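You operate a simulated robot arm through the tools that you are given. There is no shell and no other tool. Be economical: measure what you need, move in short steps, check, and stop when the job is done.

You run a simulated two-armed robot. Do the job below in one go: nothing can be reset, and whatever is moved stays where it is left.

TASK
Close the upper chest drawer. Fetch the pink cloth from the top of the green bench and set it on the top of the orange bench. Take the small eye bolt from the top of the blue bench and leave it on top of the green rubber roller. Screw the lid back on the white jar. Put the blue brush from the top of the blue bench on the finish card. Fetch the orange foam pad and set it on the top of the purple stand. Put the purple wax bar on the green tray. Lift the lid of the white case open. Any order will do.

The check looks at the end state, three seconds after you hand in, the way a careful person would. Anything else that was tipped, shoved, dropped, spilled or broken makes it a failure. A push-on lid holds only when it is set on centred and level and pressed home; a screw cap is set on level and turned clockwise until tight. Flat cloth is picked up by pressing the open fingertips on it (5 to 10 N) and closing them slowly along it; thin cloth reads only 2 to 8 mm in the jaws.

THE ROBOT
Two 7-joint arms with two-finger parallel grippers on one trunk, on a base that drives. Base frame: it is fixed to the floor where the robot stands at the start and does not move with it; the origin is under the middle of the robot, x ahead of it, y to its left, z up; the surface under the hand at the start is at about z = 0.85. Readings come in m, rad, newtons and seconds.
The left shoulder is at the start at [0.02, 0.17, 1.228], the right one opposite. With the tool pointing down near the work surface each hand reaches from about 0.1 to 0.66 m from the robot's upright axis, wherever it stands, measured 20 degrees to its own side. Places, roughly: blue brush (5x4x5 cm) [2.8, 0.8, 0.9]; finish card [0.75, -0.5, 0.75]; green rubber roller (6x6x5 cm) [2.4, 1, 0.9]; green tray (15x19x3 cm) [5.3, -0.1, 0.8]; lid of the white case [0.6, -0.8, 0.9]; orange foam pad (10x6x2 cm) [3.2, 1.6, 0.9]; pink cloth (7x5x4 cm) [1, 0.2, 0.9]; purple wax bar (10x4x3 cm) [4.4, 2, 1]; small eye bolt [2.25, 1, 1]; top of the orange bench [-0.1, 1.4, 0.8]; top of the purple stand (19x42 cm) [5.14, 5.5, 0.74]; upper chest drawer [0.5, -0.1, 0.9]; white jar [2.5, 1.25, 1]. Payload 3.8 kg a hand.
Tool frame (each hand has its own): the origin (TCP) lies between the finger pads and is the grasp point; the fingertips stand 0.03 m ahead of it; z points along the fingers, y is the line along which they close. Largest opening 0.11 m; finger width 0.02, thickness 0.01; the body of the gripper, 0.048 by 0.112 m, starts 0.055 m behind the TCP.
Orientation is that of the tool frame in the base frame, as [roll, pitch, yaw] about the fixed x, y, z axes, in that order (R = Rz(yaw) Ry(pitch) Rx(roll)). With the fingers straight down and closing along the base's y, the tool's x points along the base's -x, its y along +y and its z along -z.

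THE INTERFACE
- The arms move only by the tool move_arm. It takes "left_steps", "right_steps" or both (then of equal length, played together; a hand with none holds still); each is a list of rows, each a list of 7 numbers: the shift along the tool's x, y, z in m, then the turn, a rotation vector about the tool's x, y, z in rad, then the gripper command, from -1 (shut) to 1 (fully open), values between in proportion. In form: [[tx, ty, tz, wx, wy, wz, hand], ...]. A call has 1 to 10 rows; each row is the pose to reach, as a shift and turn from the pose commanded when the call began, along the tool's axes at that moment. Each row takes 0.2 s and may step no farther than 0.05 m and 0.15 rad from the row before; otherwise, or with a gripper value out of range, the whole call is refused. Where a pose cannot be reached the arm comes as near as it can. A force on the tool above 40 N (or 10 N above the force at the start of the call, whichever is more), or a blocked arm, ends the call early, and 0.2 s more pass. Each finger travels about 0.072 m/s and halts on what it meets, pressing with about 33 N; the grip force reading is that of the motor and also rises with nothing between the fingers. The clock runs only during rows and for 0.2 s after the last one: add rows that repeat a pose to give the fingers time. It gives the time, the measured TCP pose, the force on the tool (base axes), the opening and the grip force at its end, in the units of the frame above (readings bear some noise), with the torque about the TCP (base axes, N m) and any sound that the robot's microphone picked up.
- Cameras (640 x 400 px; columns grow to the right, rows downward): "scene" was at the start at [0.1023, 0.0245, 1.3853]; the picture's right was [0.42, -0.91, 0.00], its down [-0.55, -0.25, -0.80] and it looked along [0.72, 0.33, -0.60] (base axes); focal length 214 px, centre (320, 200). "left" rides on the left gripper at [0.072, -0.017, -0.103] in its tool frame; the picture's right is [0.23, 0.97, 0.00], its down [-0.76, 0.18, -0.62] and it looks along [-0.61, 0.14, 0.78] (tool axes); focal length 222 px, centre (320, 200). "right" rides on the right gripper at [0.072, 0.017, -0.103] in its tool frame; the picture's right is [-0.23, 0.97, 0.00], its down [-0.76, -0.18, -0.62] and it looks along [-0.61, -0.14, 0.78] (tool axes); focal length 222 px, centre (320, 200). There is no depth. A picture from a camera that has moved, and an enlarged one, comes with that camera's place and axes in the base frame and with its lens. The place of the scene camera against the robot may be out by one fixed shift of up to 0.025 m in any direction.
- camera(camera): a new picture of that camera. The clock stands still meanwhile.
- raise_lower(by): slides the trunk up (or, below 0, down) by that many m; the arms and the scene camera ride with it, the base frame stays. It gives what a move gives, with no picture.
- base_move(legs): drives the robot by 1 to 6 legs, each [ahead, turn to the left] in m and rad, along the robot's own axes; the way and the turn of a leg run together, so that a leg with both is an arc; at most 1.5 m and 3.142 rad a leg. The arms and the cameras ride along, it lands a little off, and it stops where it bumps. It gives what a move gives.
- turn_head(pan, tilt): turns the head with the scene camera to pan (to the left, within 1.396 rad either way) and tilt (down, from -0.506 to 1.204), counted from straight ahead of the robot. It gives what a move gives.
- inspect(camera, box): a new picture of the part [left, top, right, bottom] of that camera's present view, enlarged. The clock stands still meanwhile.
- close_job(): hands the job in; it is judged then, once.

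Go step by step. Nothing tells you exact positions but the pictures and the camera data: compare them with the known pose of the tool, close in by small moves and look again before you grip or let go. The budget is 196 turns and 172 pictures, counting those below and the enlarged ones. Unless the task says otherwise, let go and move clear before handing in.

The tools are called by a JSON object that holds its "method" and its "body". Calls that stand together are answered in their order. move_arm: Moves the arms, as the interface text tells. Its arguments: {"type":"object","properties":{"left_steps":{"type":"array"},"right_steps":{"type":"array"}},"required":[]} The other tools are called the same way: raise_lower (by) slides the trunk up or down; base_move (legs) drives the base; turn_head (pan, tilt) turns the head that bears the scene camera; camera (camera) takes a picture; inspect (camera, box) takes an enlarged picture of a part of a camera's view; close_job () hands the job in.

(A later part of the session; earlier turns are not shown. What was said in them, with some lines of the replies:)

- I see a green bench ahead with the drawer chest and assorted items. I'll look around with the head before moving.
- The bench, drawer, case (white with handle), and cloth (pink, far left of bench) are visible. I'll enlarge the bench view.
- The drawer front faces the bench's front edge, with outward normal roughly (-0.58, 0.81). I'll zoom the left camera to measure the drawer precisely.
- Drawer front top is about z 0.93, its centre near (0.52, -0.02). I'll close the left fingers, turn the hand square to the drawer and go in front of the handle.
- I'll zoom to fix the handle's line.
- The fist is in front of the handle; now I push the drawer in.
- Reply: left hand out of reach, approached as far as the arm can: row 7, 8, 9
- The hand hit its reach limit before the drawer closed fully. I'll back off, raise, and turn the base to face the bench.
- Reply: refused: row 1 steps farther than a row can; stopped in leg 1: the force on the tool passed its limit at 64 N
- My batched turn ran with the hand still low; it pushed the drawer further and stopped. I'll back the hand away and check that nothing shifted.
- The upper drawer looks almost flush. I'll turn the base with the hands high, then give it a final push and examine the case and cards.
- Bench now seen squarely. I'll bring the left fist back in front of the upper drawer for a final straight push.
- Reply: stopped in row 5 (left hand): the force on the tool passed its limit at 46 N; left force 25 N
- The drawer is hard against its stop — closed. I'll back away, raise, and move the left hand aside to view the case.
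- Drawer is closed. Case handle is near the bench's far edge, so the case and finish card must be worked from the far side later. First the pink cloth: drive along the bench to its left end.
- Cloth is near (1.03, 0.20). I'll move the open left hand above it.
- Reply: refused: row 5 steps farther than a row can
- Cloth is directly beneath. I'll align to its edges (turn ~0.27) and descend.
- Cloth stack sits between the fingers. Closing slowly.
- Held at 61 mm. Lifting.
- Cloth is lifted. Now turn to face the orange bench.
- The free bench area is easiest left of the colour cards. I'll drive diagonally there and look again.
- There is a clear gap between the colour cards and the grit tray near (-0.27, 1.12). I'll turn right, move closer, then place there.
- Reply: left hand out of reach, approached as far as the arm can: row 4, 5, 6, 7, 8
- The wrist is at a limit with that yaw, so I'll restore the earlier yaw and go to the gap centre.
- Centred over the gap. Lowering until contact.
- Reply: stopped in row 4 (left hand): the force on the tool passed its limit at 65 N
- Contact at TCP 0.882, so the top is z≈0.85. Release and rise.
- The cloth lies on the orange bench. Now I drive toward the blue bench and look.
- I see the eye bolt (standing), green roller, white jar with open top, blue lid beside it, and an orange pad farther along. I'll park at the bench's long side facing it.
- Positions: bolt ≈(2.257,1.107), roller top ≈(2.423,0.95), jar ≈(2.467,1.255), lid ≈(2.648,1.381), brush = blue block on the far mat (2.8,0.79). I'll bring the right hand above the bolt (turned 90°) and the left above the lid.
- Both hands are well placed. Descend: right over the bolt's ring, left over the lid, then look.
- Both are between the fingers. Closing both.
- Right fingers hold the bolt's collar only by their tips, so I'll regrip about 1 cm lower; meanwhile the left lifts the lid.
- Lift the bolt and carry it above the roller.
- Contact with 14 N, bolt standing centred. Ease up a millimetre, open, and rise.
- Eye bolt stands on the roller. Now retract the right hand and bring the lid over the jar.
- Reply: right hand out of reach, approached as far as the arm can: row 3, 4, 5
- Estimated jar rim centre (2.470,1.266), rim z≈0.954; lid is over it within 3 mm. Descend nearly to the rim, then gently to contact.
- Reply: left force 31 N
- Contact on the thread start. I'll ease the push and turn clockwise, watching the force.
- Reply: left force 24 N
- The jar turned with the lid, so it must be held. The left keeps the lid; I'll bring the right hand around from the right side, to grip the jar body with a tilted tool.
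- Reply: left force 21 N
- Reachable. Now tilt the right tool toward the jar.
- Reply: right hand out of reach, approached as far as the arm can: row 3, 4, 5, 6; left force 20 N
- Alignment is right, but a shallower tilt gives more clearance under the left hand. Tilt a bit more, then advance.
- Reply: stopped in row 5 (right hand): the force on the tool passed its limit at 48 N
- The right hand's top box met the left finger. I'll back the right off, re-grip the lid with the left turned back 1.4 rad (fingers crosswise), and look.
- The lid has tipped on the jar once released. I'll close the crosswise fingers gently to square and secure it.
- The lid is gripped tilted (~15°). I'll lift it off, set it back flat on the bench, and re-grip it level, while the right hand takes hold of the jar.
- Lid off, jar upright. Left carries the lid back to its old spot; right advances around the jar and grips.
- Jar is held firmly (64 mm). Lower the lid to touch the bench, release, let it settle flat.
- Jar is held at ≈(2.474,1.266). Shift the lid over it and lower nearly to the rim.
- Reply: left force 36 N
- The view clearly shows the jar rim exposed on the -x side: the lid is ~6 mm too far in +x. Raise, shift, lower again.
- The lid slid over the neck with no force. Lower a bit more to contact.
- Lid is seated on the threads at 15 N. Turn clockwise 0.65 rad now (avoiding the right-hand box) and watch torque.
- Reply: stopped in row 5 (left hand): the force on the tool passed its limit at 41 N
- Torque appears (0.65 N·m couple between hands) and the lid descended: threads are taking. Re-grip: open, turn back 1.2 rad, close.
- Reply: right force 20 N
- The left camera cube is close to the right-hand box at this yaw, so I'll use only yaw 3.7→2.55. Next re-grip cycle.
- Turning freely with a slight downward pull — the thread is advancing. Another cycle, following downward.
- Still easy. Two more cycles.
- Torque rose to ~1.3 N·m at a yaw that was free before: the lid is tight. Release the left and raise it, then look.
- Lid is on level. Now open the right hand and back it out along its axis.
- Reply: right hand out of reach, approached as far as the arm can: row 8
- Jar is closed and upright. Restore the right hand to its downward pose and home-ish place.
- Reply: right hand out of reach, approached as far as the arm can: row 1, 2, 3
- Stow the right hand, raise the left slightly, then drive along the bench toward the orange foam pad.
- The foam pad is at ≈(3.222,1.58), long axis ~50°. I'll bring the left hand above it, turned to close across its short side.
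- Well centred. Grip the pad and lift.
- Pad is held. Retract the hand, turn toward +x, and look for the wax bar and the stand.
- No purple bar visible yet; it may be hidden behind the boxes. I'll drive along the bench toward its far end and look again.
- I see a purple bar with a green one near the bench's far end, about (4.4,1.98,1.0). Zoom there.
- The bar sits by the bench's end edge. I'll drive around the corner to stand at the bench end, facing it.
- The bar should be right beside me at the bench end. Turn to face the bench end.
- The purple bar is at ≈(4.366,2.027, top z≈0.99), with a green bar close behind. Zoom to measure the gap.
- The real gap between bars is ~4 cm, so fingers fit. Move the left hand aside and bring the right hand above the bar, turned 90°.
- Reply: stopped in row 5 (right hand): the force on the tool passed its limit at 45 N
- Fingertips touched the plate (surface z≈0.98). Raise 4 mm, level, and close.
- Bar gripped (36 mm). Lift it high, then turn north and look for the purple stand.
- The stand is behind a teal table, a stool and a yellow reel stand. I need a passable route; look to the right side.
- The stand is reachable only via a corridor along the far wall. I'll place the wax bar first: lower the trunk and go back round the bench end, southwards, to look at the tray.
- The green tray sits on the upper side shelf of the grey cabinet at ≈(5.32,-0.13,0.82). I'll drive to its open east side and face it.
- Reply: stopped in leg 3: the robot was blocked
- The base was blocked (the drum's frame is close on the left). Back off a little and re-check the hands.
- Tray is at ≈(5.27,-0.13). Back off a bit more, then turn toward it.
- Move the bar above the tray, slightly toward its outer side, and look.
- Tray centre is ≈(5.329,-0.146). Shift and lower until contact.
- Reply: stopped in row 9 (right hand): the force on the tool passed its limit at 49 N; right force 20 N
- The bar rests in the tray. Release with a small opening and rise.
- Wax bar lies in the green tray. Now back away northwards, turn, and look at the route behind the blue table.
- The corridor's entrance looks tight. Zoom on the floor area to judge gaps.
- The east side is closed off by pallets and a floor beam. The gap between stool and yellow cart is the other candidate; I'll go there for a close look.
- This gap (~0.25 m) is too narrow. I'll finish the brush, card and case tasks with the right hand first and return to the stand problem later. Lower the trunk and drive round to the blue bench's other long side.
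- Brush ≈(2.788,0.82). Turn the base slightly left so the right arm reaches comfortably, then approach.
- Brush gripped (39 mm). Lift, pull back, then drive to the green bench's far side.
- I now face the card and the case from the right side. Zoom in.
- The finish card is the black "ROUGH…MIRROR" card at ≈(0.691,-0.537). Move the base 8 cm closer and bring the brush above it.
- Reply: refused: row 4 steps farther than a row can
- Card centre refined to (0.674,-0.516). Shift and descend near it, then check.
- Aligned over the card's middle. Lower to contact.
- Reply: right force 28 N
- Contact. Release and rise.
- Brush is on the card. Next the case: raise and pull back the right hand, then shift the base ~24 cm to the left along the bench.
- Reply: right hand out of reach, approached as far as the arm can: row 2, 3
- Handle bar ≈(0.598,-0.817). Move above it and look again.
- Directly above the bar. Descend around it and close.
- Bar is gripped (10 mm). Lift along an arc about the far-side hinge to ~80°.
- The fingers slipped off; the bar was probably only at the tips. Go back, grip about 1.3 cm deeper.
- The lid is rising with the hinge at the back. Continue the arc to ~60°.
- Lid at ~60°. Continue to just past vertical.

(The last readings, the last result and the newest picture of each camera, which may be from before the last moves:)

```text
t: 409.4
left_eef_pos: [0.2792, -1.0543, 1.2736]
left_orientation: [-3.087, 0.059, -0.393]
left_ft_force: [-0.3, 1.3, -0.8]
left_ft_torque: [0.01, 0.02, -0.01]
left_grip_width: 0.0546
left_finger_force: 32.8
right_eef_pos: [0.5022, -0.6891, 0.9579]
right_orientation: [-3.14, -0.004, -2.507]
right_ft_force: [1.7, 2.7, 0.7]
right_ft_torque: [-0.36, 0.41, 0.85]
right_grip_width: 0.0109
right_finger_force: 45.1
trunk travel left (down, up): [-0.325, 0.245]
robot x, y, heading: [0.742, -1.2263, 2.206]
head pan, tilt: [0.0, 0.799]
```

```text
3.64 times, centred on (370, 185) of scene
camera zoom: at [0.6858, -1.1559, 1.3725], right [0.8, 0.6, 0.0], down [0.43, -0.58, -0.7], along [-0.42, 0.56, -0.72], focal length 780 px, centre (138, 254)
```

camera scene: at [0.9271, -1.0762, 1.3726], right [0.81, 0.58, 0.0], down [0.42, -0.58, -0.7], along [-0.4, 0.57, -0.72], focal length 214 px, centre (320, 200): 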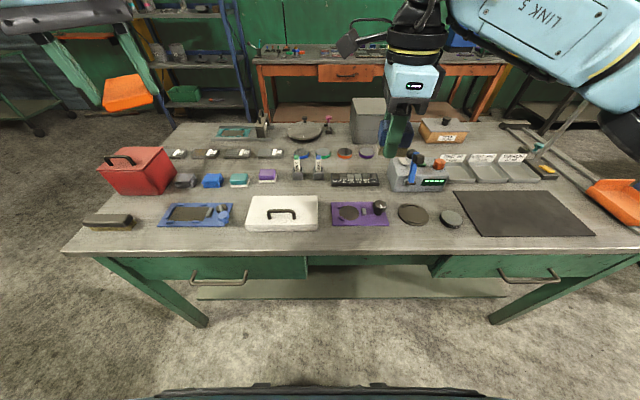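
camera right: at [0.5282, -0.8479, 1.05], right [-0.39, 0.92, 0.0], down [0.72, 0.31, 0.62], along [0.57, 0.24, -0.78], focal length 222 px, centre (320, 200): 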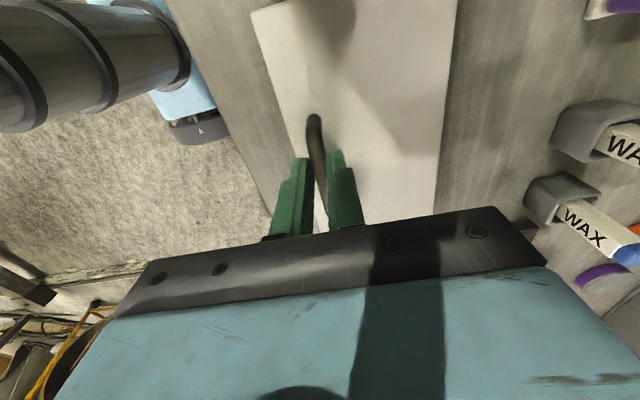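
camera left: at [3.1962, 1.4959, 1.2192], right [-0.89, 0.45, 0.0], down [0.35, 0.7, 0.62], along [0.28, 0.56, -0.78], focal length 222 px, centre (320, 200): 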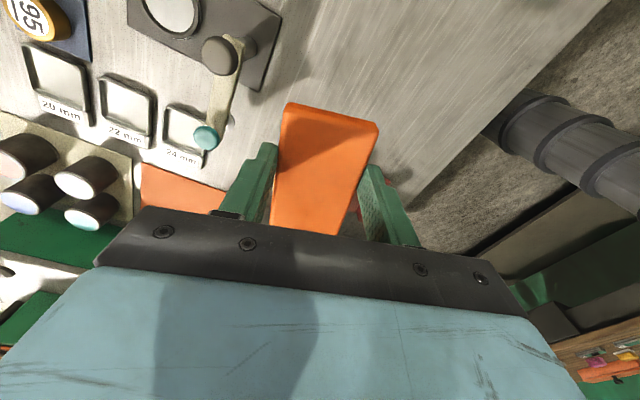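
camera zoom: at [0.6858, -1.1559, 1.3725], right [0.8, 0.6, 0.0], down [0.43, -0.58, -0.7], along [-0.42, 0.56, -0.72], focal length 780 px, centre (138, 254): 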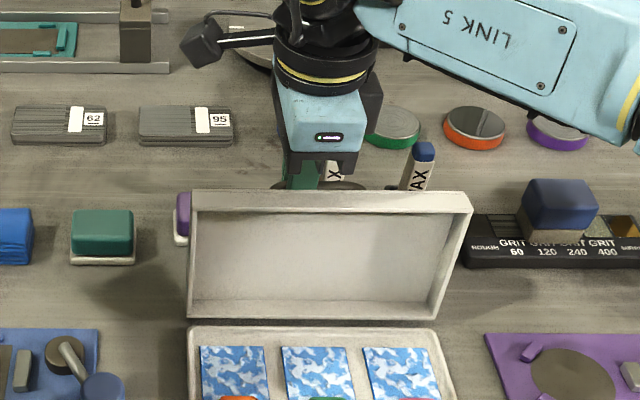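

Lid stands past vertical. Open slightly and rise straight up.

{"method": "move_arm", "body": {"right_steps": [[0, 0, 0, 0, 0, 0, -0.7], [0, 0, 0, 0, 0, 0, -0.5], [0, 0, 0, 0, 0, 0, -0.5], [0, 0, -0.02, 0, 0, 0, -0.5], [0, 0, -0.05, 0, 0, 0, -0.5], [0, 0, -0.1, 0, 0, 0, -0.5], [0, 0, -0.15, 0, 0, 0, -0.5], [0, 0, -0.2, 0, 0, 0, -0.5], [0, 0, -0.24, 0, 0, 0, -0.5]]}}

{"method": "inspect", "body": {"camera": "scene", "box": [260, 120, 460, 260]}}

```text
t: 411.4
left_eef_pos: [0.2781, -1.0548, 1.2734]
left_orientation: [-3.088, 0.058, -0.395]
left_ft_force: [-0.1, -0.5, -0.4]
left_ft_torque: [0.01, 0.0, 0.01]
left_grip_width: 0.0545
left_finger_force: 32.9
right_eef_pos: [0.5038, -0.6888, 1.2005]
right_orientation: [-3.14, -0.006, -2.509]
right_ft_force: [-0.1, -0.2, -0.1]
right_ft_torque: [0.03, -0.01, 0.0]
right_grip_width: 0.0277
right_finger_force: 0.1
trunk travel left (down, up): [-0.325, 0.245]
robot x, y, heading: [0.7448, -1.2271, 2.208]
head pan, tilt: [0.0, 0.799]
```

```text
2.86 times, centred on (360, 190) of scene
camera zoom: at [0.6853, -1.1569, 1.3727], right [0.8, 0.6, 0.0], down [0.43, -0.57, -0.7], along [-0.42, 0.56, -0.72], focal length 613 px, centre (206, 229)
```

zoom: 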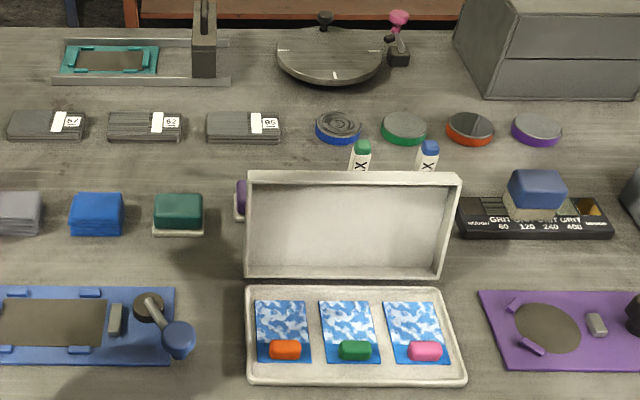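

The case lid stays open. Only the foam pad remains. I'll drive back toward the stool/cart gap and examine it more closely.

{"method": "base_move", "body": {"legs": [[0, -1.815], [1.25, 0], [0, 0.354], [1.45, 0], [0.14, 0], [0, -0.152]]}}

{"method": "base_move", "body": {"legs": [[1.45, 0], [0.64, 0], [0, 0.87], [0.45, 0], [0, 0.66], [0.94, 0]]}}

```text
t: 431.4
left_eef_pos: [3.1847, 0.8132, 1.2732]
left_orientation: [-3.088, 0.059, -1.96]
left_ft_force: [-0.5, -0.2, -0.8]
left_ft_torque: [-0.02, 0.0, 0.05]
left_grip_width: 0.0548
left_finger_force: 33.1
right_eef_pos: [3.5518, 0.59, 1.1986]
right_orientation: [3.141, -0.005, 2.209]
right_ft_force: [0.0, 0.1, -0.1]
right_ft_torque: [-0.03, -0.02, 0.01]
right_grip_width: 0.0273
right_finger_force: 0.0
trunk travel left (down, up): [-0.325, 0.245]
robot x, y, heading: [3.0156, 0.3484, 0.641]
head pan, tilt: [0.0, 0.799]
```

```text
t: 444.9
left_eef_pos: [4.4153, 2.1145, 1.2735]
left_orientation: [-3.088, 0.058, -1.048]
left_ft_force: [1.2, -0.9, -0.4]
left_ft_torque: [-0.02, 0.03, -0.02]
left_grip_width: 0.0546
left_finger_force: 33.0
right_eef_pos: [4.8163, 2.2706, 1.198]
right_orientation: [-3.142, -0.004, 3.12]
right_ft_force: [0.7, 0.9, -0.2]
right_ft_torque: [0.02, 0.01, -0.01]
right_grip_width: 0.0276
right_finger_force: 0.0
trunk travel left (down, up): [-0.325, 0.245]
robot x, y, heading: [4.6834, 1.6967, 1.558]
head pan, tilt: [0.0, 0.799]
stopped in leg 4: the robot was blocked; the commanded pose is now the measured one
```

Bumped the bench-end corner slightly; back up and swing wider.

{"method": "base_move", "body": {"legs": [[-0.12, 0], [0, -0.75], [0.3, 0], [0, 0.95], [0.4, 0]]}}

```text
t: 454.4
left_eef_pos: [4.4561, 2.5443, 1.2734]
left_orientation: [-3.087, 0.06, -0.833]
left_ft_force: [-0.1, 0.7, -0.4]
left_ft_torque: [-0.01, -0.02, 0.01]
left_grip_width: 0.0547
left_finger_force: 32.9
right_eef_pos: [4.8167, 2.7803, 1.2004]
right_orientation: [3.141, -0.005, -2.95]
right_ft_force: [-0.4, -0.8, 0.1]
right_ft_torque: [-0.04, -0.03, 0.02]
right_grip_width: 0.0276
right_finger_force: 0.0
trunk travel left (down, up): [-0.325, 0.245]
robot x, y, heading: [4.8054, 2.1863, 1.769]
head pan, tilt: [0.0, 0.799]
```

{"method": "base_move", "body": {"legs": [[0, -0.17], [0.9, 0], [0, -0.45]]}}

{"method": "raise_lower", "body": {"by": 0.24}}

{"method": "turn_head", "body": {"pan": 0.0, "tilt": 0.75}}

{"method": "camera", "body": {"camera": "scene"}}

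```text
t: 461.1
left_eef_pos: [4.6849, 3.5837, 1.2742]
left_orientation: [-3.089, 0.061, -1.441]
left_ft_force: [0.6, -0.4, -0.3]
left_ft_torque: [0.01, 0.04, 0.01]
left_grip_width: 0.0546
left_finger_force: 33.0
right_eef_pos: [5.1161, 3.5713, 1.1996]
right_orientation: [3.139, -0.007, 2.729]
right_ft_force: [0.6, 0.0, 0.6]
right_ft_torque: [0.0, 0.0, -0.02]
right_grip_width: 0.0273
right_finger_force: 0.0
trunk travel left (down, up): [-0.325, 0.245]
robot x, y, heading: [4.7691, 3.0957, 1.165]
head pan, tilt: [0.0, 0.799]
```

```text
t: 463.6
left_eef_pos: [4.6859, 3.5845, 1.5134]
left_orientation: [-3.089, 0.059, -1.44]
left_ft_force: [0.4, -0.8, -0.7]
left_ft_torque: [0.0, 0.04, -0.01]
left_grip_width: 0.0546
left_finger_force: 32.7
right_eef_pos: [5.1136, 3.5739, 1.4379]
right_orientation: [3.141, -0.005, 2.727]
right_ft_force: [0.4, -1.2, 0.1]
right_ft_torque: [0.03, 0.02, 0.0]
right_grip_width: 0.0274
right_finger_force: 0.1
trunk travel left (down, up): [-0.565, 0.005]
robot x, y, heading: [4.7716, 3.0976, 1.165]
head pan, tilt: [0.0, 0.799]
```

```text
t: 464.2
left_eef_pos: [4.6846, 3.5849, 1.5131]
left_orientation: [-3.089, 0.059, -1.441]
left_ft_force: [0.9, 0.0, -0.3]
left_ft_torque: [0.0, 0.02, 0.0]
left_grip_width: 0.0545
left_finger_force: 32.7
right_eef_pos: [5.1155, 3.5722, 1.4398]
right_orientation: [3.14, -0.006, 2.728]
right_ft_force: [0.6, 0.8, -0.2]
right_ft_torque: [0.01, 0.02, -0.03]
right_grip_width: 0.0276
right_finger_force: 0.0
trunk travel left (down, up): [-0.565, 0.005]
robot x, y, heading: [4.7703, 3.0964, 1.17]
head pan, tilt: [0.0, 0.75]
```

```text
10 pictures are left
camera scene: at [4.813, 3.1792, 1.6166], right [0.92, -0.39, 0.0], down [-0.27, -0.63, -0.73], along [0.29, 0.67, -0.68], focal length 214 px, centre (320, 200)
```

scene: 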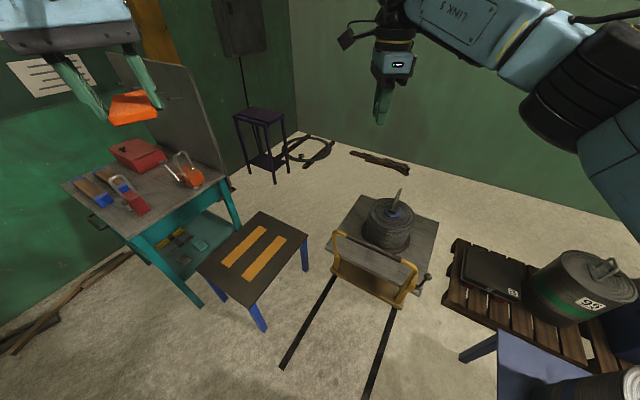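

The open floor by the stand is visible past the stool and cart; the gap is narrow. I'll try driving slowly along its middle; the base stops if it touches.

{"method": "base_move", "body": {"legs": [[0.45, 0], [0.15, 0]]}}

```text
t: 467.9
left_eef_pos: [4.9137, 4.1245, 1.5156]
left_orientation: [-3.085, 0.06, -1.442]
left_ft_force: [-0.2, 0.8, -0.4]
left_ft_torque: [0.0, 0.02, -0.01]
left_grip_width: 0.0547
left_finger_force: 33.1
right_eef_pos: [5.3439, 4.1147, 1.4419]
right_orientation: [3.138, -0.006, 2.731]
right_ft_force: [0.3, -0.2, 1.2]
right_ft_torque: [0.02, -0.02, 0.01]
right_grip_width: 0.0275
right_finger_force: 0.1
trunk travel left (down, up): [-0.565, 0.005]
robot x, y, heading: [5.0019, 3.6351, 1.165]
head pan, tilt: [0.0, 0.75]
```

{"method": "base_move", "body": {"legs": [[0.06, 0]]}}

{"method": "camera", "body": {"camera": "scene"}}

```text
t: 468.8
left_eef_pos: [4.9321, 4.1599, 1.5117]
left_orientation: [-3.086, 0.057, -1.453]
left_ft_force: [0.4, 0.6, -0.4]
left_ft_torque: [-0.04, 0.03, -0.04]
left_grip_width: 0.0547
left_finger_force: 33.7
right_eef_pos: [5.3618, 4.1455, 1.4384]
right_orientation: [-3.141, -0.005, 2.716]
right_ft_force: [0.1, -0.8, -0.1]
right_ft_torque: [-0.05, 0.05, 0.0]
right_grip_width: 0.0277
right_finger_force: 0.0
trunk travel left (down, up): [-0.565, 0.005]
robot x, y, heading: [5.0093, 3.6672, 1.159]
head pan, tilt: [0.0, 0.75]
stopped in leg 1: the robot was blocked; the commanded pose is now the measured one
```

```text
9 pictures are left
camera scene: at [5.0554, 3.7557, 1.6161], right [0.91, -0.4, 0.0], down [-0.28, -0.63, -0.73], along [0.29, 0.67, -0.69], focal length 214 px, centre (320, 200)
```

scene: 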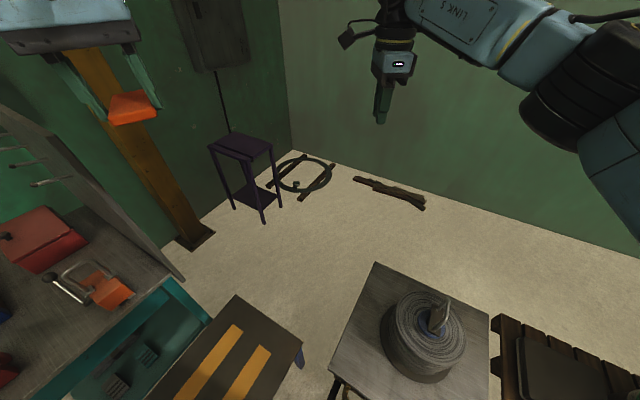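

The props are solid; that gap is impassable. I'll back out and inspect the only other possible entrance, beyond the blue table's far side.

{"method": "base_move", "body": {"legs": [[-0.62, 0], [0, -2.69], [0.9, 0], [0, 0.175], [0.46, 0]]}}

{"method": "base_move", "body": {"legs": [[0, 0.84], [0.92, 0], [0, 1.06], [0.3, 0]]}}

{"method": "turn_head", "body": {"pan": 0.1, "tilt": 0.5}}

{"method": "camera", "body": {"camera": "scene"}}

```text
t: 486.0
left_eef_pos: [5.1608, 1.416, 1.5155]
left_orientation: [-3.086, 0.062, 2.285]
left_ft_force: [0.2, 0.3, 0.1]
left_ft_torque: [-0.01, 0.02, 0.02]
left_grip_width: 0.0546
left_finger_force: 33.0
right_eef_pos: [4.7947, 1.1871, 1.441]
right_orientation: [3.137, -0.006, 0.169]
right_ft_force: [-0.2, -0.2, -0.5]
right_ft_torque: [-0.01, 0.0, 0.01]
right_grip_width: 0.0275
right_finger_force: 0.1
trunk travel left (down, up): [-0.565, 0.005]
robot x, y, heading: [4.8237, 1.7745, -1.394]
head pan, tilt: [0.0, 0.75]
```

```text
t: 497.4
left_eef_pos: [6.089, 1.898, 1.5146]
left_orientation: [-3.087, 0.06, -2.067]
left_ft_force: [0.1, -0.5, -0.5]
left_ft_torque: [0.0, 0.02, 0.01]
left_grip_width: 0.0547
left_finger_force: 33.5
right_eef_pos: [6.4313, 1.6361, 1.4414]
right_orientation: [3.136, -0.005, 2.102]
right_ft_force: [-0.5, 0.6, 0.1]
right_ft_torque: [0.03, -0.01, -0.01]
right_grip_width: 0.0275
right_finger_force: 0.0
trunk travel left (down, up): [-0.565, 0.005]
robot x, y, heading: [5.8735, 1.4567, 0.539]
head pan, tilt: [0.0, 0.75]
```

```text
t: 498.2
left_eef_pos: [6.0887, 1.8981, 1.5149]
left_orientation: [-3.085, 0.063, -2.068]
left_ft_force: [0.1, 0.1, 0.5]
left_ft_torque: [-0.02, 0.0, -0.02]
left_grip_width: 0.0544
left_finger_force: 33.2
right_eef_pos: [6.432, 1.637, 1.4401]
right_orientation: [3.139, -0.004, 2.1]
right_ft_force: [0.2, -0.6, 1.1]
right_ft_torque: [-0.01, -0.04, -0.01]
right_grip_width: 0.0274
right_finger_force: 0.1
trunk travel left (down, up): [-0.565, 0.005]
robot x, y, heading: [5.8698, 1.4537, 0.534]
head pan, tilt: [0.099, 0.499]
```

```text
8 pictures are left
camera scene: at [5.9649, 1.5068, 1.6385], right [0.59, -0.8, 0.0], down [-0.39, -0.29, -0.88], along [0.71, 0.52, -0.48], focal length 214 px, centre (320, 200)
```

scene: 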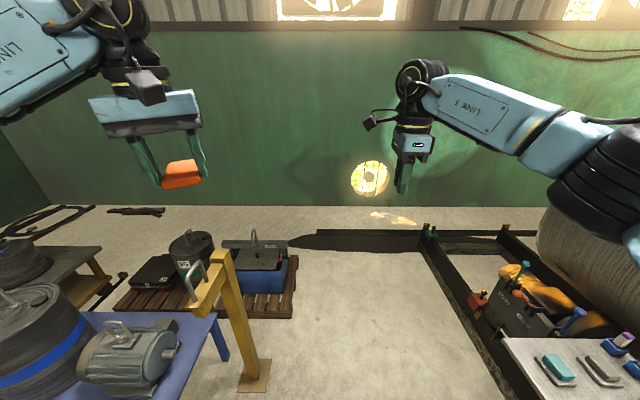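

A possible entrance exists between the pallet corner and the end of a floor beam (~0.5–0.55 m). I'll approach it and try, stopping on contact.

{"method": "base_move", "body": {"legs": [[0, -0.09], [1.45, 0], [0.3, 0], [0, 1.36]]}}

{"method": "turn_head", "body": {"pan": 0.0, "tilt": 0.9}}

{"method": "camera", "body": {"camera": "scene"}}

```text
t: 510.9
left_eef_pos: [7.0961, 2.553, 1.5149]
left_orientation: [-3.088, 0.062, -0.795]
left_ft_force: [0.6, 0.9, 0.6]
left_ft_torque: [-0.01, -0.03, 0.02]
left_grip_width: 0.0547
left_finger_force: 33.4
right_eef_pos: [7.4469, 2.8049, 1.4407]
right_orientation: [3.138, -0.006, -2.907]
right_ft_force: [0.1, 0.0, -0.3]
right_ft_torque: [0.04, 0.03, 0.0]
right_grip_width: 0.0276
right_finger_force: 0.2
trunk travel left (down, up): [-0.565, 0.005]
robot x, y, heading: [7.4606, 2.214, 1.811]
head pan, tilt: [0.099, 0.499]
```

```text
t: 511.8
left_eef_pos: [7.0976, 2.5525, 1.5145]
left_orientation: [-3.086, 0.06, -0.795]
left_ft_force: [-0.4, -0.5, -1.2]
left_ft_torque: [0.01, -0.02, 0.0]
left_grip_width: 0.0547
left_finger_force: 33.2
right_eef_pos: [7.446, 2.8034, 1.4409]
right_orientation: [3.14, -0.007, -2.908]
right_ft_force: [-0.3, -0.1, -0.7]
right_ft_torque: [0.03, 0.02, -0.01]
right_grip_width: 0.0276
right_finger_force: 0.1
trunk travel left (down, up): [-0.565, 0.005]
robot x, y, heading: [7.4591, 2.2139, 1.814]
head pan, tilt: [0.0, 0.901]
```

```text
7 pictures are left
camera scene: at [7.4374, 2.2969, 1.6048], right [0.97, 0.24, 0.0], down [0.19, -0.76, -0.62], along [-0.15, 0.6, -0.78], focal length 214 px, centre (320, 200)
```

scene: 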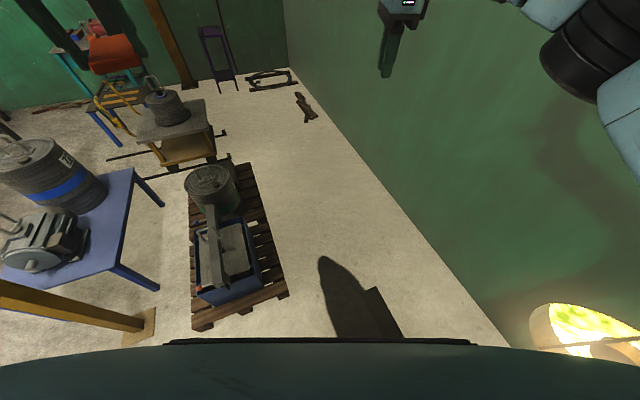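

The corridor beyond is wide open; the entrance between pallet corner and beam end is ~0.59 m. I'll line up through its middle.

{"method": "base_move", "body": {"legs": [[0, -0.496], [0.244, 0], [0, 0.618], [0.35, 0]]}}

```text
t: 518.6
left_eef_pos: [6.99, 3.0698, 1.5146]
left_orientation: [-3.084, 0.062, -0.663]
left_ft_force: [-0.1, -0.1, 0.1]
left_ft_torque: [0.0, -0.08, 0.03]
left_grip_width: 0.0546
left_finger_force: 32.3
right_eef_pos: [7.3048, 3.3641, 1.4415]
right_orientation: [3.135, -0.005, -2.779]
right_ft_force: [-0.4, -0.8, -0.2]
right_ft_torque: [-0.02, -0.02, -0.02]
right_grip_width: 0.0275
right_finger_force: 0.1
trunk travel left (down, up): [-0.565, 0.005]
robot x, y, heading: [7.391, 2.78, 1.943]
head pan, tilt: [0.0, 0.901]
```

It passed. Continue along the wall corridor toward the stand.

{"method": "base_move", "body": {"legs": [[0.4, 0], [0, 0.216], [0.9, 0], [0, 0.22], [1.3, 0]]}}

{"method": "turn_head", "body": {"pan": 0.0, "tilt": 0.7}}

{"method": "camera", "body": {"camera": "scene"}}

```text
t: 533.2
left_eef_pos: [5.2851, 4.8751, 1.5141]
left_orientation: [-3.085, 0.062, -0.208]
left_ft_force: [-1.1, -0.1, 0.4]
left_ft_torque: [0.0, 0.01, -0.03]
left_grip_width: 0.0546
left_finger_force: 33.0
right_eef_pos: [5.4382, 5.2773, 1.4408]
right_orientation: [3.136, -0.005, -2.32]
right_ft_force: [-0.9, 0.1, 0.1]
right_ft_torque: [0.01, 0.01, 0.01]
right_grip_width: 0.0276
right_finger_force: 0.0
trunk travel left (down, up): [-0.565, 0.005]
robot x, y, heading: [5.7732, 4.7908, 2.4]
head pan, tilt: [0.0, 0.901]
```

```text
t: 533.9
left_eef_pos: [5.2853, 4.8748, 1.5145]
left_orientation: [-3.087, 0.062, -0.21]
left_ft_force: [0.5, -0.6, 0.4]
left_ft_torque: [-0.02, -0.02, -0.02]
left_grip_width: 0.0544
left_finger_force: 33.0
right_eef_pos: [5.437, 5.2776, 1.4415]
right_orientation: [3.139, -0.006, -2.319]
right_ft_force: [0.8, 0.4, 0.4]
right_ft_torque: [0.01, -0.03, -0.01]
right_grip_width: 0.0275
right_finger_force: 0.0
trunk travel left (down, up): [-0.565, 0.005]
robot x, y, heading: [5.7755, 4.7932, 2.4]
head pan, tilt: [0.0, 0.7]
```

```text
6 pictures are left
camera scene: at [5.6977, 4.8524, 1.6208], right [0.68, 0.74, 0.0], down [0.48, -0.44, -0.76], along [-0.56, 0.52, -0.64], focal length 214 px, centre (320, 200)
```

scene: 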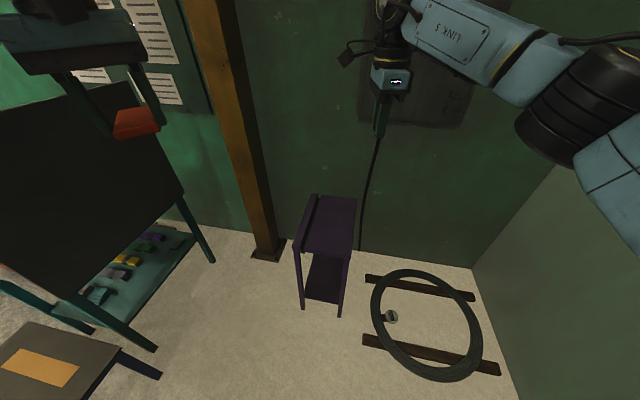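

The stand's top is in clear view: centre ≈(5.11,5.48), near end ≈(5.24,5.32). Move closer, orient for the left hand and lower the trunk.

{"method": "base_move", "body": {"legs": [[0, 0.108], [0.316, 0], [0, -0.458]]}}

{"method": "raise_lower", "body": {"by": -0.34}}

{"method": "camera", "body": {"camera": "left"}}

```text
t: 537.9
left_eef_pos: [5.0877, 5.2228, 1.5152]
left_orientation: [-3.087, 0.061, -0.551]
left_ft_force: [0.1, -0.3, -0.5]
left_ft_torque: [0.02, 0.02, 0.0]
left_grip_width: 0.0546
left_finger_force: 32.9
right_eef_pos: [5.3655, 5.5501, 1.4418]
right_orientation: [3.137, -0.004, -2.664]
right_ft_force: [-0.5, 0.4, 0.4]
right_ft_torque: [-0.01, 0.02, -0.01]
right_grip_width: 0.0273
right_finger_force: 0.0
trunk travel left (down, up): [-0.565, 0.005]
robot x, y, heading: [5.5209, 4.9796, 2.053]
head pan, tilt: [0.0, 0.7]
```

```text
t: 541.2
left_eef_pos: [5.0874, 5.2209, 1.174]
left_orientation: [-3.084, 0.061, -0.551]
left_ft_force: [-0.8, -0.4, 0.3]
left_ft_torque: [0.0, 0.0, -0.01]
left_grip_width: 0.0547
left_finger_force: 33.1
right_eef_pos: [5.3657, 5.5491, 1.1018]
right_orientation: [3.137, -0.006, -2.664]
right_ft_force: [0.3, -1.3, 0.2]
right_ft_torque: [0.05, 0.02, 0.01]
right_grip_width: 0.0278
right_finger_force: 0.1
trunk travel left (down, up): [-0.225, 0.345]
robot x, y, heading: [5.5186, 4.9832, 2.061]
head pan, tilt: [0.0, 0.7]
```

```text
5 pictures are left
camera left: at [5.1601, 5.189, 1.2737], right [-0.32, -0.95, -0.07], down [-0.73, 0.2, 0.66], along [-0.61, 0.26, -0.75], focal length 222 px, centre (320, 200)
```

left: 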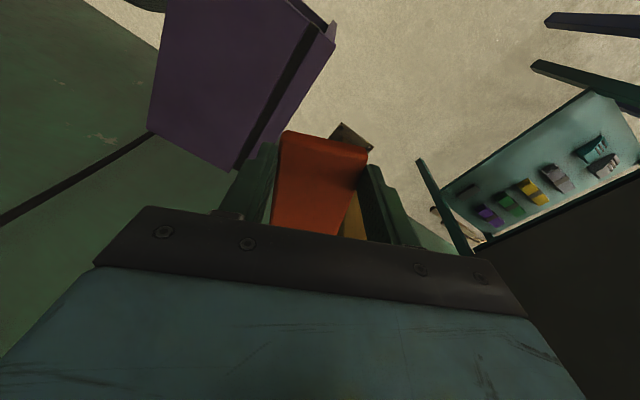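

Stand centre ≈(5.115,5.49). Level the left tool, move it over the stand, aligned with its long axis, and move the right hand away.

{"method": "move_arm", "body": {"left_steps": [[-0.013, -0.038, 0, -0.029, 0.03, 0, -1], [-0.027, -0.077, 0, -0.058, 0.061, 0, -1], [-0.04, -0.116, 0, -0.058, 0.061, 0, -1], [-0.053, -0.154, 0, -0.058, 0.061, 0, -1], [-0.067, -0.193, 0, -0.058, 0.061, 0, -1], [-0.08, -0.231, 0, -0.058, 0.061, 0, -1]], "right_steps": [[-0.02, 0, -0.01, 0, 0, 0, -0.5], [-0.04, 0, -0.02, 0, 0, 0, -0.5], [-0.06, 0, -0.03, 0, 0, 0, -0.5], [-0.08, 0, -0.04, 0, 0, 0, -0.5], [-0.1, 0, -0.05, 0, 0, 0, -0.5], [-0.12, 0, -0.05, 0, 0, 0, -0.5]]}}

{"method": "move_arm", "body": {"left_steps": [[0, 0, 0.04, 0, 0, 0.11, -1], [0, 0, 0.09, 0, 0, 0.22, -1], [0, 0, 0.14, 0, 0, 0.33, -1], [0, 0, 0.19, 0, 0, 0.33, -1], [0, 0, 0.24, 0, 0, 0.33, -1], [0, 0, 0.28, 0, 0, 0.33, -1]]}}

{"method": "camera", "body": {"camera": "left"}}

```text
t: 542.6
left_eef_pos: [5.1446, 5.4363, 1.1853]
left_orientation: [3.14, 0.001, -0.554]
left_ft_force: [-0.4, -0.3, -0.7]
left_ft_torque: [0.03, -0.05, -0.01]
left_grip_width: 0.0544
left_finger_force: 32.8
left hand out of reach, approached as far as the arm can: row 6
right_eef_pos: [5.4711, 5.604, 1.1508]
right_orientation: [3.136, -0.005, -2.665]
right_ft_force: [0.1, 0.3, -0.6]
right_ft_torque: [0.04, 0.02, 0.01]
right_grip_width: 0.0273
right_finger_force: 0.1
trunk travel left (down, up): [-0.225, 0.345]
robot x, y, heading: [5.5216, 4.9808, 2.058]
head pan, tilt: [0.0, 0.7]
```

```text
t: 544.0
left_eef_pos: [5.1327, 5.4854, 0.9202]
left_orientation: [3.14, 0.0, -0.881]
left_ft_force: [0.4, -0.6, -0.2]
left_ft_torque: [0.0, -0.06, -0.02]
left_grip_width: 0.0546
left_finger_force: 33.0
left hand out of reach, approached as far as the arm can: row 1, 2, 3, 4, 5, 6
right_eef_pos: [5.4723, 5.6036, 1.1513]
right_orientation: [3.138, -0.004, -2.666]
right_ft_force: [0.5, 0.2, -0.4]
right_ft_torque: [0.0, 0.02, 0.0]
right_grip_width: 0.0274
right_finger_force: 0.1
trunk travel left (down, up): [-0.225, 0.345]
robot x, y, heading: [5.5203, 4.9797, 2.061]
head pan, tilt: [0.0, 0.7]
```

```text
4 pictures are left
camera left: at [5.1921, 5.4387, 1.0227], right [-0.61, -0.79, 0.0], down [-0.62, 0.48, 0.62], along [-0.5, 0.38, -0.78], focal length 222 px, centre (320, 200)
```

left: 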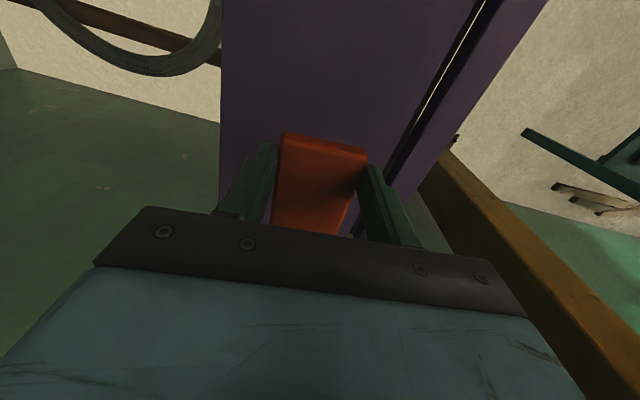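

The drop point is laterally centred on the stand. Lower with the trunk (straight down).

{"method": "raise_lower", "body": {"by": -0.12}}

{"method": "camera", "body": {"camera": "left"}}

```text
t: 545.5
left_eef_pos: [5.1323, 5.4839, 0.7995]
left_orientation: [3.139, -0.001, -0.883]
left_ft_force: [-0.1, -0.1, -0.2]
left_ft_torque: [0.01, 0.04, -0.01]
left_grip_width: 0.0546
left_finger_force: 33.0
right_eef_pos: [5.4712, 5.6029, 1.0318]
right_orientation: [3.136, -0.005, -2.667]
right_ft_force: [-0.1, 0.0, -0.3]
right_ft_torque: [0.0, 0.01, -0.02]
right_grip_width: 0.0276
right_finger_force: 0.1
trunk travel left (down, up): [-0.105, 0.465]
robot x, y, heading: [5.519, 4.982, 2.058]
head pan, tilt: [0.0, 0.7]
```

```text
3 pictures are left
camera left: at [5.192, 5.4385, 0.9034], right [-0.61, -0.79, 0.0], down [-0.62, 0.48, 0.62], along [-0.5, 0.38, -0.78], focal length 222 px, centre (320, 200)
```

left: 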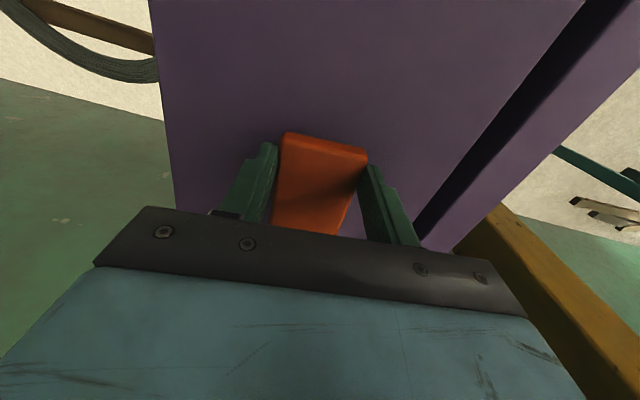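

{"method": "raise_lower", "body": {"by": -0.02}}

{"method": "raise_lower", "body": {"by": -0.008}}

```text
t: 546.2
left_eef_pos: [5.1336, 5.4842, 0.7799]
left_orientation: [3.141, 0.0, -0.882]
left_ft_force: [-0.1, 0.5, -0.1]
left_ft_torque: [-0.02, -0.02, -0.01]
left_grip_width: 0.0544
left_finger_force: 33.0
right_eef_pos: [5.4725, 5.6043, 1.0107]
right_orientation: [3.136, -0.005, -2.664]
right_ft_force: [-0.4, -0.4, 0.5]
right_ft_torque: [0.03, 0.0, 0.0]
right_grip_width: 0.0275
right_finger_force: 0.0
trunk travel left (down, up): [-0.085, 0.485]
robot x, y, heading: [5.5148, 4.9812, 2.055]
head pan, tilt: [0.0, 0.7]
```

```text
t: 546.8
left_eef_pos: [5.1333, 5.4848, 0.7751]
left_orientation: [3.141, 0.003, -0.881]
left_ft_force: [-1.0, -1.3, 10.9]
left_ft_torque: [0.64, 0.46, 0.03]
left_grip_width: 0.0546
left_finger_force: 33.0
right_eef_pos: [5.4735, 5.6038, 1.003]
right_orientation: [3.137, -0.006, -2.665]
right_ft_force: [0.3, 0.3, 0.3]
right_ft_torque: [-0.02, -0.01, -0.02]
right_grip_width: 0.0276
right_finger_force: 0.1
trunk travel left (down, up): [-0.077, 0.493]
robot x, y, heading: [5.5216, 4.9793, 2.057]
head pan, tilt: [0.0, 0.7]
```

Contact (11 N). Open the fingers, then raise by trunk.

{"method": "move_arm", "body": {"left_steps": [[0, 0, 0, 0, 0, 0, 0.2], [0, 0, 0, 0, 0, 0, 0.4], [0, 0, 0, 0, 0, 0, 0.4]]}}

{"method": "raise_lower", "body": {"by": 0.25}}

{"method": "camera", "body": {"camera": "left"}}

```text
t: 547.6
left_eef_pos: [5.133, 5.4855, 0.7734]
left_orientation: [3.14, -0.002, -0.882]
left_ft_force: [0.0, -0.2, -0.2]
left_ft_torque: [-0.04, -0.01, -0.01]
left_grip_width: 0.077
left_finger_force: 0.0
right_eef_pos: [5.4724, 5.6038, 1.0028]
right_orientation: [3.138, -0.005, -2.665]
right_ft_force: [-0.1, -0.5, 0.9]
right_ft_torque: [-0.01, -0.01, -0.01]
right_grip_width: 0.0275
right_finger_force: 0.1
trunk travel left (down, up): [-0.077, 0.493]
robot x, y, heading: [5.517, 4.9824, 2.056]
head pan, tilt: [0.0, 0.7]
```

```text
t: 550.1
left_eef_pos: [5.1323, 5.4845, 1.0232]
left_orientation: [3.139, -0.001, -0.882]
left_ft_force: [0.0, -0.7, -0.3]
left_ft_torque: [0.01, -0.01, 0.01]
left_grip_width: 0.0769
left_finger_force: 0.1
right_eef_pos: [5.4716, 5.6041, 1.2526]
right_orientation: [3.136, -0.005, -2.665]
right_ft_force: [-0.5, 0.5, 0.3]
right_ft_torque: [-0.01, -0.01, -0.02]
right_grip_width: 0.0276
right_finger_force: 0.1
trunk travel left (down, up): [-0.327, 0.243]
robot x, y, heading: [5.5204, 4.978, 2.056]
head pan, tilt: [0.0, 0.7]
```

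```text
2 pictures are left
camera left: at [5.192, 5.4387, 1.1249], right [-0.61, -0.79, 0.0], down [-0.62, 0.48, 0.62], along [-0.5, 0.38, -0.78], focal length 222 px, centre (320, 200)
```

left: 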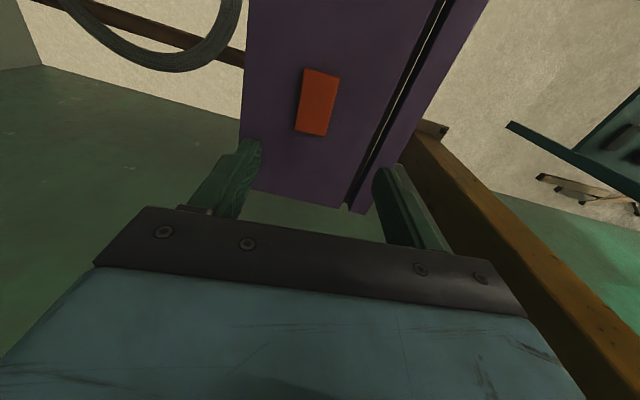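

The pad lies on the purple stand and both hands are clear; all eight tasks have been done, so I'm handing in.

{"method": "close_job", "body": {}}

```text
The job is handed in.
```

I finished all eight tasks and handed the job in. I checked each one with a camera or by contact as I did it, but I did not go back for a last look at all of them.

- **Upper drawer:** closed. I pushed it until it hit its stop.
- **Pink cloth:** on top of the orange bench, between the colour cards and the grit tray.
- **Small eye bolt:** standing upright on the green rubber roller.
- **White jar:** the lid is screwed on level. I turned it until the torque rose to about 1.3 N·m.
- **Blue brush:** on the finish card. I took this to be the black card marked "ROUGH … MIRROR" on the green bench.
- **Orange foam pad:** on top of the purple stand.
- **Purple wax bar:** in the green tray.
- **White case:** the lid is open just past vertical and stayed there when I let go.

There were some unplanned contacts along the way:

- **Drawer:** a base turn started while my hand was still on the handle and pushed the drawer with 64 N.
- **Base and left arm:** I was stopped three times: by the drum, which the left arm probably touched, by the corner of the blue bench's end, and in the gap between the stool and the yellow cart.
- **Lid swap:** while turning the lid, the jar shifted about a centimetre and the lid tipped once on the jar. I set it flat and regripped it.

I saw nothing else tipped or moved after these, but I did not inspect each spot closely.
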